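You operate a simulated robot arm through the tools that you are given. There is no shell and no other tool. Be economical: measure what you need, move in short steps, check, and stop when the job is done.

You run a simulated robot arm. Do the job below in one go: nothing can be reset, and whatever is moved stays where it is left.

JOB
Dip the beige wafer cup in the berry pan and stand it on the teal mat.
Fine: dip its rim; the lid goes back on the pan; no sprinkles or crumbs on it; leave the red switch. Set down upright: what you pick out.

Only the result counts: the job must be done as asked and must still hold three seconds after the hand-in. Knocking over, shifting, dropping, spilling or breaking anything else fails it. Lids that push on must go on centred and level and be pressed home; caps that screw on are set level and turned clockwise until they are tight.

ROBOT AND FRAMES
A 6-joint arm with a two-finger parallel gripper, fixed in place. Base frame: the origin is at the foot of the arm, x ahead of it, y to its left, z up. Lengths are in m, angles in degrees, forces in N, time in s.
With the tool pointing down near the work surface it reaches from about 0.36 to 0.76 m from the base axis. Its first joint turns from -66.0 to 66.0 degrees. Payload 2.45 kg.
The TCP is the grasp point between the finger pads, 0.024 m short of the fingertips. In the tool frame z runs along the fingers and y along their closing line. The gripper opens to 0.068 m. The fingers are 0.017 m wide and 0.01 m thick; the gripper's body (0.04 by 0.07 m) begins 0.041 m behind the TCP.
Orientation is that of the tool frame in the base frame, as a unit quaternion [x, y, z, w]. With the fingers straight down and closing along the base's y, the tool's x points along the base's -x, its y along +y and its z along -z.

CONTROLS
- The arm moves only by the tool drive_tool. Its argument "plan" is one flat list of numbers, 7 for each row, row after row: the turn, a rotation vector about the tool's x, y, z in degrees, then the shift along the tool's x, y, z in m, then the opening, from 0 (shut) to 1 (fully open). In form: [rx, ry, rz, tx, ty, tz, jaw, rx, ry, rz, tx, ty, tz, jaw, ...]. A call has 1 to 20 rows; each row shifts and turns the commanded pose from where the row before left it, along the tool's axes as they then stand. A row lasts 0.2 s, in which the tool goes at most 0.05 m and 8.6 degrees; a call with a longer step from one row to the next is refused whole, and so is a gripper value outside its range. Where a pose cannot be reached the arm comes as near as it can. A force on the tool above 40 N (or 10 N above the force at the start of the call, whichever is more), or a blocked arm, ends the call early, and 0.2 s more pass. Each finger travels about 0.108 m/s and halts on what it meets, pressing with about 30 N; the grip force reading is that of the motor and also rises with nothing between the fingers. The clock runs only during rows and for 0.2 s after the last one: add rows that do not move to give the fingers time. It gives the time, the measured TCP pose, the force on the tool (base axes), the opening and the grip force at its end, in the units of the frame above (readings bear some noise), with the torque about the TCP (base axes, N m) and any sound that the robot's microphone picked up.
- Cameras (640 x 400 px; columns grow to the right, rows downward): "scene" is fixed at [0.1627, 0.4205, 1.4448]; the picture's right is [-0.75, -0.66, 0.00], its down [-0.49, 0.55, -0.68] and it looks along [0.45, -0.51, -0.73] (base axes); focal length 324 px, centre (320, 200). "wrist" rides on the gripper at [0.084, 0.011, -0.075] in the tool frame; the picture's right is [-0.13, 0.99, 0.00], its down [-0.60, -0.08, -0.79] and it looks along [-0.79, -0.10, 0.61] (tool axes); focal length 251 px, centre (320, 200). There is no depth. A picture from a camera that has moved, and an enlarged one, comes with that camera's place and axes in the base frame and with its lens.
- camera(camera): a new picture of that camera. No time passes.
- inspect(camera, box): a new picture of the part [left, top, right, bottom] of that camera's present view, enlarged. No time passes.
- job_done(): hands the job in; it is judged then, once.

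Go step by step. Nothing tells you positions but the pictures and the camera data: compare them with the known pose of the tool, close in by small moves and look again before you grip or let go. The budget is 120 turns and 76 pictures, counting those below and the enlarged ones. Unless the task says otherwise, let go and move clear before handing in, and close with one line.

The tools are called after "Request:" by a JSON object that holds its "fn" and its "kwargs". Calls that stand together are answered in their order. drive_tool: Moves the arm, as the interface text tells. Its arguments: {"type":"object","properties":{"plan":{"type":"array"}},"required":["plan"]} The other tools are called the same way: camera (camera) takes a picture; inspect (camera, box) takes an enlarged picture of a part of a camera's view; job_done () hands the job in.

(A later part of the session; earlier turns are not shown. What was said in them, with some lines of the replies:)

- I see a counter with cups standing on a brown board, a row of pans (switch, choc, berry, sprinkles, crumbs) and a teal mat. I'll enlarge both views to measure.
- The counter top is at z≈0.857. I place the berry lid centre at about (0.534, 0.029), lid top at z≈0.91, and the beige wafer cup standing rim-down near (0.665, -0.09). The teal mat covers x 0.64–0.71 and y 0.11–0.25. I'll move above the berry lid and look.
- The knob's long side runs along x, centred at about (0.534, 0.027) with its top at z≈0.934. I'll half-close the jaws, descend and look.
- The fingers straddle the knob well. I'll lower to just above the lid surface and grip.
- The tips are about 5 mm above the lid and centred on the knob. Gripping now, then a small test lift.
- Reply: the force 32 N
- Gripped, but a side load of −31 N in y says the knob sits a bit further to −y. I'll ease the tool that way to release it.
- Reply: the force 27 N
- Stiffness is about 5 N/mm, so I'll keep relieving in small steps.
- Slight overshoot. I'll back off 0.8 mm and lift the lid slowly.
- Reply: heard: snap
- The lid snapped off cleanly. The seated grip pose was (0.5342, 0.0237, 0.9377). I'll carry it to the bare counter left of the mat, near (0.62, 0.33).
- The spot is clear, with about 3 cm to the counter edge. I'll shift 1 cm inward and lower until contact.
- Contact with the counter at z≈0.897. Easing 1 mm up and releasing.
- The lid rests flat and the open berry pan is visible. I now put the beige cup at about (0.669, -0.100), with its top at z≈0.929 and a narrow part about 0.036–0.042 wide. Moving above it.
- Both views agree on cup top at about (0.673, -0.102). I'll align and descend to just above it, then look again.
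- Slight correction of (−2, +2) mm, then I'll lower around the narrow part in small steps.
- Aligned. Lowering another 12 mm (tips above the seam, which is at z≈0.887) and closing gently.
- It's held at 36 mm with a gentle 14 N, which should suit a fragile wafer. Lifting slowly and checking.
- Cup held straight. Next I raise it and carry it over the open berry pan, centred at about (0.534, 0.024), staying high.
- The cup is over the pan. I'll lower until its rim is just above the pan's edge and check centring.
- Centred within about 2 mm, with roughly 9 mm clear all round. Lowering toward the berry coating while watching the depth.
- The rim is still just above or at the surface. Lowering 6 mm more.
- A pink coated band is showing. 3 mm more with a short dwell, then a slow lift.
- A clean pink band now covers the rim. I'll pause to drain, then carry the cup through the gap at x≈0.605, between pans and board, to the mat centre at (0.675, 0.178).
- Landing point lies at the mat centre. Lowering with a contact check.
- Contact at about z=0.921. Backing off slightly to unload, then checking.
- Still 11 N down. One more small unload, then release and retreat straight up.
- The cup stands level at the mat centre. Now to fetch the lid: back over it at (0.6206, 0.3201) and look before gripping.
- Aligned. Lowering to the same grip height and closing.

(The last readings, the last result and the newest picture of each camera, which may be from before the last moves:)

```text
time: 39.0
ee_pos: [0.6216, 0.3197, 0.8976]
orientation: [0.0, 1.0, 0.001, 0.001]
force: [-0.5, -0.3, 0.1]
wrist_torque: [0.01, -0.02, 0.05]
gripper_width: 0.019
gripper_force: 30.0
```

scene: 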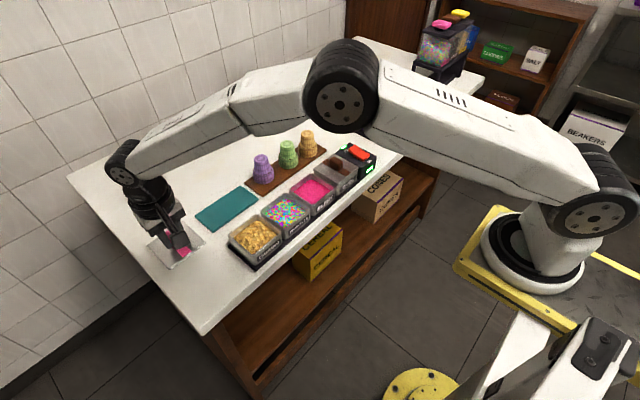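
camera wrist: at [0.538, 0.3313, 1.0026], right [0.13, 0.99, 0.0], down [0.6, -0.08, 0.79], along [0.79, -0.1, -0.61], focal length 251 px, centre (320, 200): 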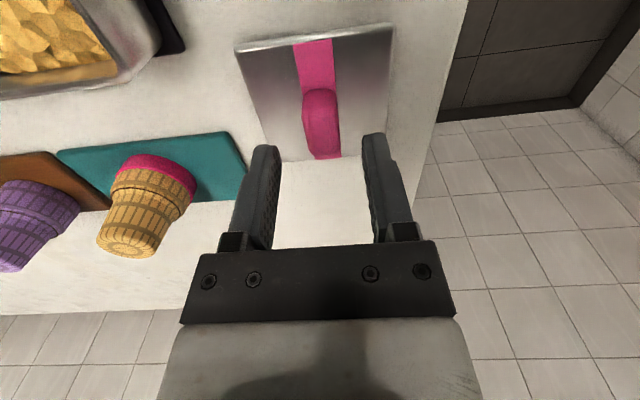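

Gripped squarely with no side load. Carrying it back over the berry pan to (0.5342, 0.0237) and stopping above it.

Request:
{"fn": "drive_tool", "kwargs": {"plan": [0, 0, 0, 0, 0, -0.03, 0, 0, 0, 0, 0, 0, -0.05, 0, 0, 0, 0, 0, 0, -0.05, 0, 0, 0, 0, 0.0108, -0.03705, 0, 0, 0, 0, 0, 0.0108, -0.03705, 0, 0, 0, 0, 0, 0.0108, -0.03705, 0, 0, 0, 0, 0, 0.0108, -0.03705, 0, 0, 0, 0, 0, 0.0108, -0.03705, 0, 0, 0, 0, 0, 0.0108, -0.03705, 0, 0, 0, 0, 0, 0.0108, -0.03705, 0, 0, 0, 0, 0, 0.0108, -0.03705, 0, 0, 0, 0, 0, 0, 0, 0.03, 0, 0, 0, 0, 0, 0, 0.035, 0, 0, 0, 0, 0, 0, 0.01, 0, 0, 0, 0, 0, 0, 0, 0]}}

Request:
{"fn": "camera", "kwargs": {"camera": "wrist"}}

Request:
{"fn": "inspect", "kwargs": {"camera": "scene", "box": [260, 140, 360, 220]}}

```text
time: 42.2
ee_pos: [0.5346, 0.0238, 0.9514]
orientation: [0.001, 1.0, 0.0, 0.0]
force: [0.2, -0.1, -0.9]
wrist_torque: [-0.01, 0.01, -0.01]
gripper_width: 0.019
gripper_force: 29.9
```

```text
36 pictures are left
camera wrist: at [0.4516, 0.0352, 1.0267], right [0.13, 0.99, 0.0], down [0.6, -0.08, 0.79], along [0.79, -0.1, -0.61], focal length 251 px, centre (320, 200)
```

wrist: 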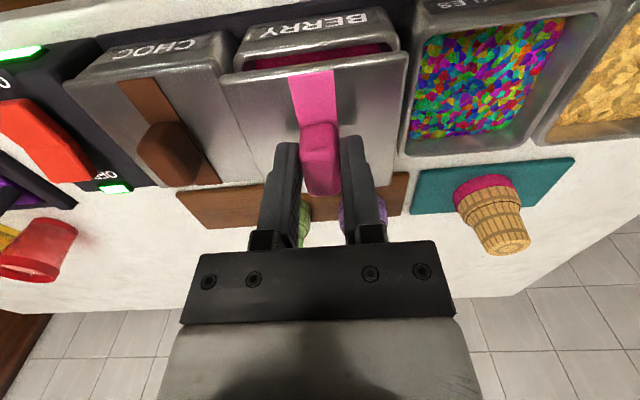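

```text
5.00 times, centred on (310, 180) of scene
camera zoom: at [0.1627, 0.4205, 1.4448], right [-0.75, -0.66, 0.0], down [-0.49, 0.55, -0.68], along [0.45, -0.51, -0.73], focal length 1622 px, centre (370, 300)
```

zoom: 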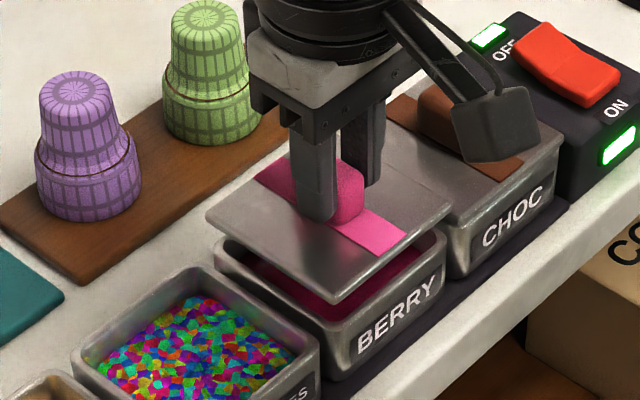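

Same picture as right after removal, so alignment is good. Lowering onto the pan.

Request:
{"fn": "drive_tool", "kwargs": {"plan": [0, 0, 0, 0, 0, 0.006, 0, 0, 0, 0, 0, 0, 0.004, 0, 0, 0, 0, 0, 0, 0.002, 0, 0, 0, 0, 0, 0, 0.001, 0, 0, 0, 0, 0, 0, 0, 0]}}

```text
time: 43.4
ee_pos: [0.5337, 0.0239, 0.9388]
orientation: [0.0, 1.0, -0.001, 0.0]
force: [-0.5, -0.6, -1.3]
wrist_torque: [0.01, 0.03, 0.01]
gripper_width: 0.0191
gripper_force: 29.9
```

Request:
{"fn": "drive_tool", "kwargs": {"plan": [0, 0, 0, 0, 0, 0.001, 0, 0, 0, 0, 0, 0, 0.001, 0, 0, 0, 0, 0, 0, 0.001, 0, 0, 0, 0, 0, 0, 0.001, 0, 0, 0, 0, 0, 0, 0, 0]}}

```text
time: 44.6
ee_pos: [0.5343, 0.0255, 0.9361]
orientation: [0.001, 1.0, 0.001, 0.001]
force: [-14.1, 13.0, 32.9]
wrist_torque: [0.26, 0.28, 0.08]
gripper_width: 0.0191
gripper_force: 29.6
heard: snap
```

Snap heard: the lid is home. Unloading and checking before release.

Request:
{"fn": "drive_tool", "kwargs": {"plan": [0, 0, 0, 0, 0, -0.001, 0, 0, 0, 0, 0, 0, -0.001, 0, 0, 0, 0, 0, 0, 0, 0]}}

Request:
{"fn": "inspect", "kwargs": {"camera": "scene", "box": [260, 140, 360, 220]}}

```text
time: 45.4
ee_pos: [0.5343, 0.0228, 0.9369]
orientation: [0.001, 1.0, -0.001, 0.0]
force: [-1.1, 3.1, 2.6]
wrist_torque: [0.0, -0.04, 0.02]
gripper_width: 0.0192
gripper_force: 29.6
heard: snap
```

```text
5.00 times, centred on (310, 180) of scene
camera zoom: at [0.1627, 0.4206, 1.4448], right [-0.75, -0.66, 0.0], down [-0.49, 0.55, -0.68], along [0.45, -0.51, -0.73], focal length 1622 px, centre (370, 300)
```

zoom: 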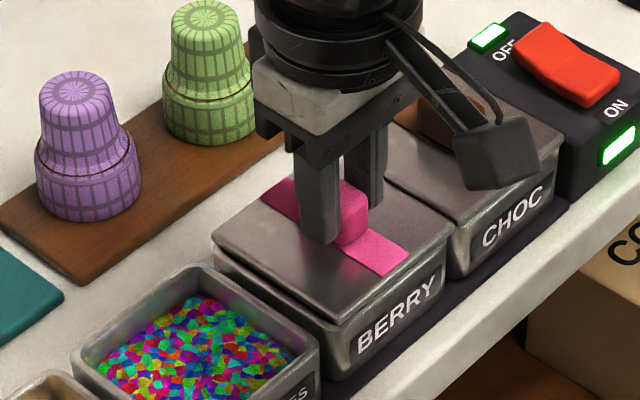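

A second snap came while unloading, so the lid may have popped back up. I'll press again and open the fingers while still pressing.

Request:
{"fn": "drive_tool", "kwargs": {"plan": [0, 0, 0, 0, 0, 0.001, 0, 0, 0, 0, 0, 0, 0.001, 0, 0, 0, 0, 0, 0, 0.001, 0, 0, 0, 0, 0, 0, 0, 0]}}

Request:
{"fn": "inspect", "kwargs": {"camera": "scene", "box": [260, 140, 360, 220]}}

```text
time: 46.4
ee_pos: [0.5337, 0.0242, 0.9357]
orientation: [0.0, 1.0, 0.0, 0.001]
force: [-4.8, -2.5, 24.8]
wrist_torque: [-0.06, 0.45, 0.05]
gripper_width: 0.0191
gripper_force: 29.9
```

```text
5.00 times, centred on (310, 180) of scene
camera zoom: at [0.1622, 0.4204, 1.4449], right [-0.75, -0.66, 0.0], down [-0.49, 0.55, -0.68], along [0.45, -0.51, -0.73], focal length 1622 px, centre (370, 300)
```

zoom: 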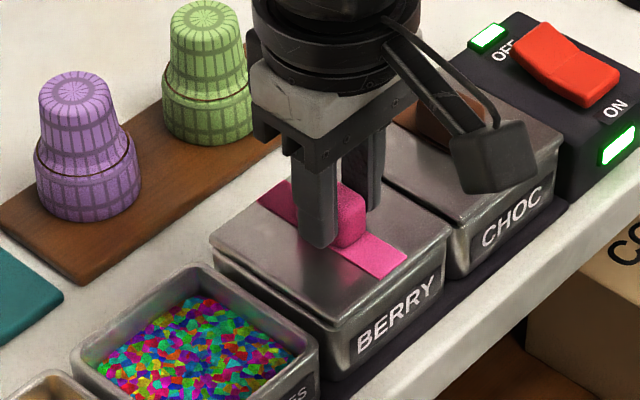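

No new snap at 25 N. Pressing about 1 mm further, then opening while pressed.

Request:
{"fn": "drive_tool", "kwargs": {"plan": [0, 0, 0, 0, 0, 0.001, 0, 0, 0, 0, 0, 0, 0, 0, 0, 0, 0, 0, 0, 0, 0]}}

```text
time: 47.2
ee_pos: [0.535, 0.0232, 0.9344]
orientation: [0.0, 1.0, 0.0, 0.002]
force: [-5.6, -4.9, 36.1]
wrist_torque: [-0.13, 0.19, -0.06]
gripper_width: 0.0193
gripper_force: 30.1
```

No further snap at 36 N, so it's probably seated. I'll open while pressed and retreat a little, then check from both cameras.

Request:
{"fn": "drive_tool", "kwargs": {"plan": [0, 0, 0, 0, 0, 0, 0.2, 0, 0, 0, 0, 0, 0, 0.5, 0, 0, 0, 0, 0, -0.003, 0.6, 0, 0, 0, 0, 0, -0.02, 0.6, 0, 0, 0, 0, 0, -0.03, 0.6, 0, 0, 0, 0, 0, 0, 0.6]}}

Request:
{"fn": "inspect", "kwargs": {"camera": "scene", "box": [270, 150, 370, 220]}}

Request:
{"fn": "inspect", "kwargs": {"camera": "wrist", "box": [60, 0, 460, 180]}}

```text
time: 48.6
ee_pos: [0.5334, 0.0251, 0.9863]
orientation: [0.001, 1.0, -0.001, 0.0]
force: [-0.4, -0.3, 0.4]
wrist_torque: [0.01, 0.01, 0.01]
gripper_width: 0.041
gripper_force: 0.0
heard: snap
```

```text
5.71 times, centred on (320, 185) of scene
camera zoom: at [0.1627, 0.4205, 1.4448], right [-0.75, -0.66, 0.0], down [-0.49, 0.55, -0.68], along [0.45, -0.51, -0.73], focal length 1854 px, centre (320, 286)
```

zoom: 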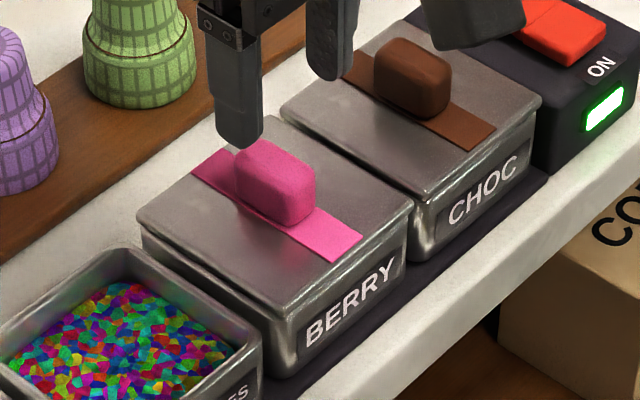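

```text
1.60 times, centred on (260, 90) of wrist
camera zoom: at [0.451, 0.0351, 1.0614], right [0.13, 0.99, 0.0], down [0.6, -0.08, 0.79], along [0.79, -0.1, -0.61], focal length 402 px, centre (416, 376)
```

zoom: 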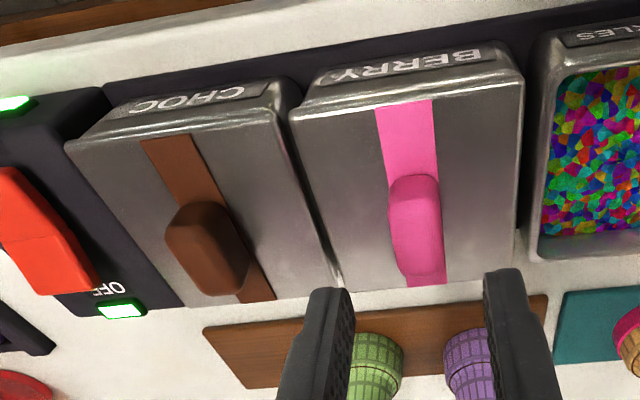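

Another snap came during release, so I want certainty. I'll close the fingers and press straight down on top of the knob, which is a level, central push.

Request:
{"fn": "drive_tool", "kwargs": {"plan": [0, 0, 0, 0, 0, 0, 0.2, 0, 0, 0, 0, 0, 0, 0, 0, 0, 0, 0, 0, 0, 0, 0, 0, 0, 0, 0, 0.015, 0, 0, 0, 0, 0, 0, 0.008, 0, 0, 0, 0, 0, 0, 0.003, 0, 0, 0, 0, 0, 0, 0.002, 0, 0, 0, 0, 0, 0, 0.002, 0, 0, 0, 0, 0, 0, 0, 0]}}

```text
time: 50.6
ee_pos: [0.5334, 0.0231, 0.9562]
orientation: [0.0, 1.0, 0.0, 0.0]
force: [-0.6, 0.1, -0.2]
wrist_torque: [0.01, -0.01, -0.02]
gripper_width: 0.0
gripper_force: 23.9
```

Request:
{"fn": "drive_tool", "kwargs": {"plan": [0, 0, 0, 0, 0, 0.001, 0, 0, 0, 0, 0, 0, 0.001, 0, 0, 0, 0, 0, 0, 0.001, 0, 0, 0, 0, 0, 0, 0.001, 0, 0, 0, 0, 0, 0, 0, 0]}}

Request:
{"fn": "inspect", "kwargs": {"camera": "scene", "box": [260, 130, 360, 200]}}

```text
time: 51.8
ee_pos: [0.5341, 0.0232, 0.9524]
orientation: [0.0, 1.0, 0.0, 0.0]
force: [-8.5, 0.6, 20.0]
wrist_torque: [0.03, 0.23, -0.05]
gripper_width: 0.0
gripper_force: 24.1
```

```text
5.71 times, centred on (310, 165) of scene
camera zoom: at [0.1621, 0.4205, 1.4449], right [-0.75, -0.66, 0.0], down [-0.49, 0.55, -0.68], along [0.45, -0.51, -0.73], focal length 1854 px, centre (377, 400)
```

zoom: 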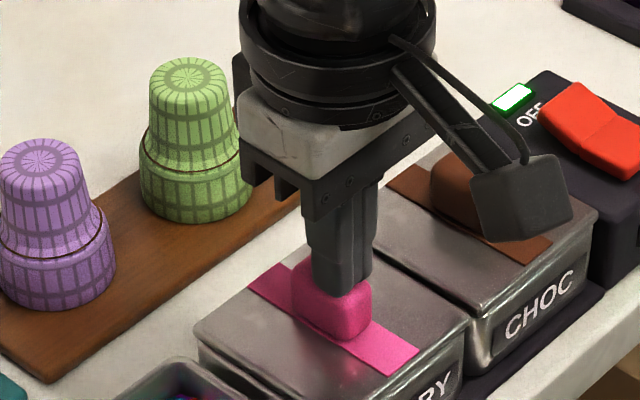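

The lid outline matches the original closed picture to about a pixel. Pressing a bit harder to be sure it's home.

Request:
{"fn": "drive_tool", "kwargs": {"plan": [0, 0, 0, 0, 0, 0.001, 0, 0, 0, 0, 0, 0, 0.0005, 0, 0, 0, 0, 0, 0, 0, 0]}}

```text
time: 52.4
ee_pos: [0.5342, 0.0242, 0.9523]
orientation: [0.0, 1.0, 0.0, 0.001]
force: [-7.4, 0.6, 11.8]
wrist_torque: [0.05, 0.17, 0.02]
gripper_width: 0.0001
gripper_force: 23.8
stopped in row 2: the force on the tool passed its limit at 42 N (the readings are from after the stop); the commanded pose is now the measured one
```

Over 42 N with no movement, so the lid is home. Retreating straight up and well clear for a final check.

Request:
{"fn": "drive_tool", "kwargs": {"plan": [0, 0, 0, 0, 0, -0.002, 0, 0, 0, 0, 0, 0, -0.015, 0, 0, 0, 0, 0, 0, -0.04, 0, 0, 0, 0, 0, 0, -0.045, 0, 0, 0, 0, 0.03, -0.03, -0.02, 0, 0, 0, 0, 0.03, -0.03, -0.02, 0, 0, 0, 0, 0.03, -0.03, -0.02, 0.5, 0, 0, 0, 0.02, -0.03, 0, 0.5, 0, 0, 0, 0, 0, 0, 0.5]}}

Request:
{"fn": "inspect", "kwargs": {"camera": "scene", "box": [260, 130, 360, 200]}}

Request:
{"fn": "inspect", "kwargs": {"camera": "scene", "box": [190, 120, 390, 270]}}

Request:
{"fn": "camera", "kwargs": {"camera": "wrist"}}

```text
time: 54.4
ee_pos: [0.4227, -0.0954, 1.1145]
orientation: [0.0, 1.0, 0.0, 0.001]
force: [0.3, 1.1, 0.0]
wrist_torque: [-0.02, -0.02, -0.01]
gripper_width: 0.0341
gripper_force: 0.1
```

```text
5.71 times, centred on (310, 165) of scene
camera zoom: at [0.1627, 0.4205, 1.4448], right [-0.75, -0.66, 0.0], down [-0.49, 0.55, -0.68], along [0.45, -0.51, -0.73], focal length 1854 px, centre (377, 400)
```

zoom: 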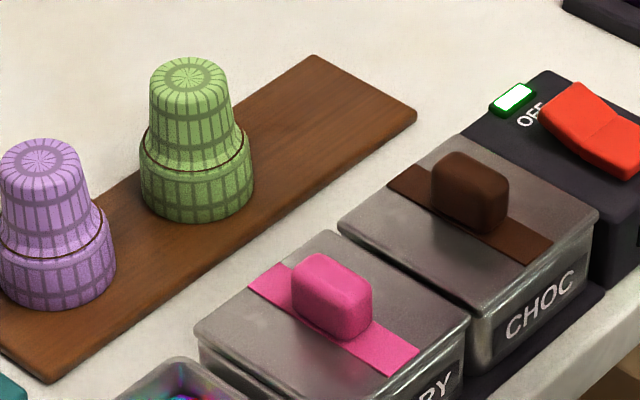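

```text
2.67 times, centred on (290, 195) of scene
camera zoom: at [0.1627, 0.4205, 1.4448], right [-0.75, -0.66, 0.0], down [-0.49, 0.55, -0.68], along [0.45, -0.51, -0.73], focal length 865 px, centre (400, 213)
```

zoom: 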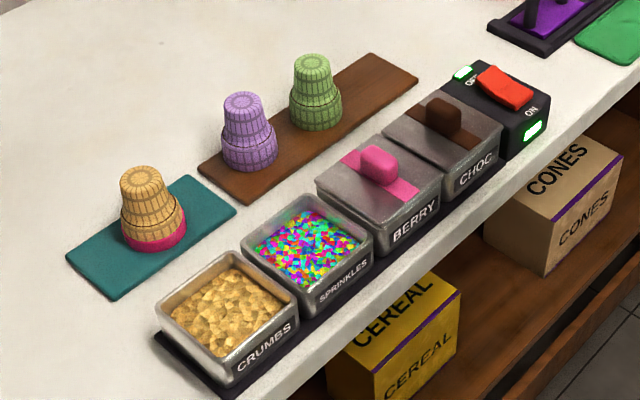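

```text
27 pictures are left
camera wrist: at [0.3404, -0.0845, 1.1883], right [0.13, 0.99, 0.0], down [0.6, -0.08, 0.79], along [0.79, -0.1, -0.61], focal length 251 px, centre (320, 200)
```

wrist: 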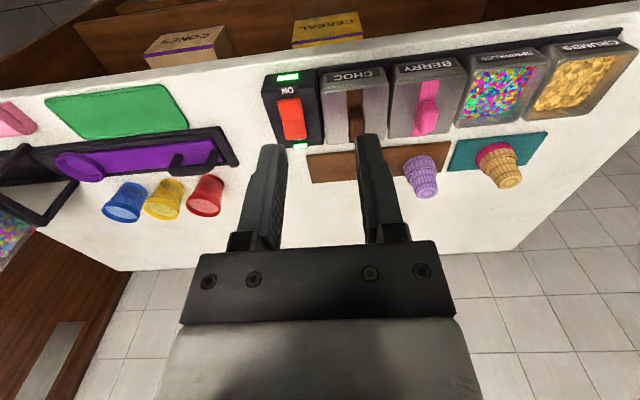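

The beige cup stands straight on the teal mat with its pink rim, and its lean in the picture matches perspective. The berry lid matches its original closed position, and the other items and the switch are untouched. Handing in.

Request:
{"fn": "job_done", "kwargs": {}}

```text
The job is handed in.
```

I dipped the beige wafer cup's rim in the berry pan and stood it on the teal mat rim-down, the same way up as it stood on the board. I took "upright" to mean that rather than mouth-up. The lid is pressed home on the pan, and the red switch is untouched.
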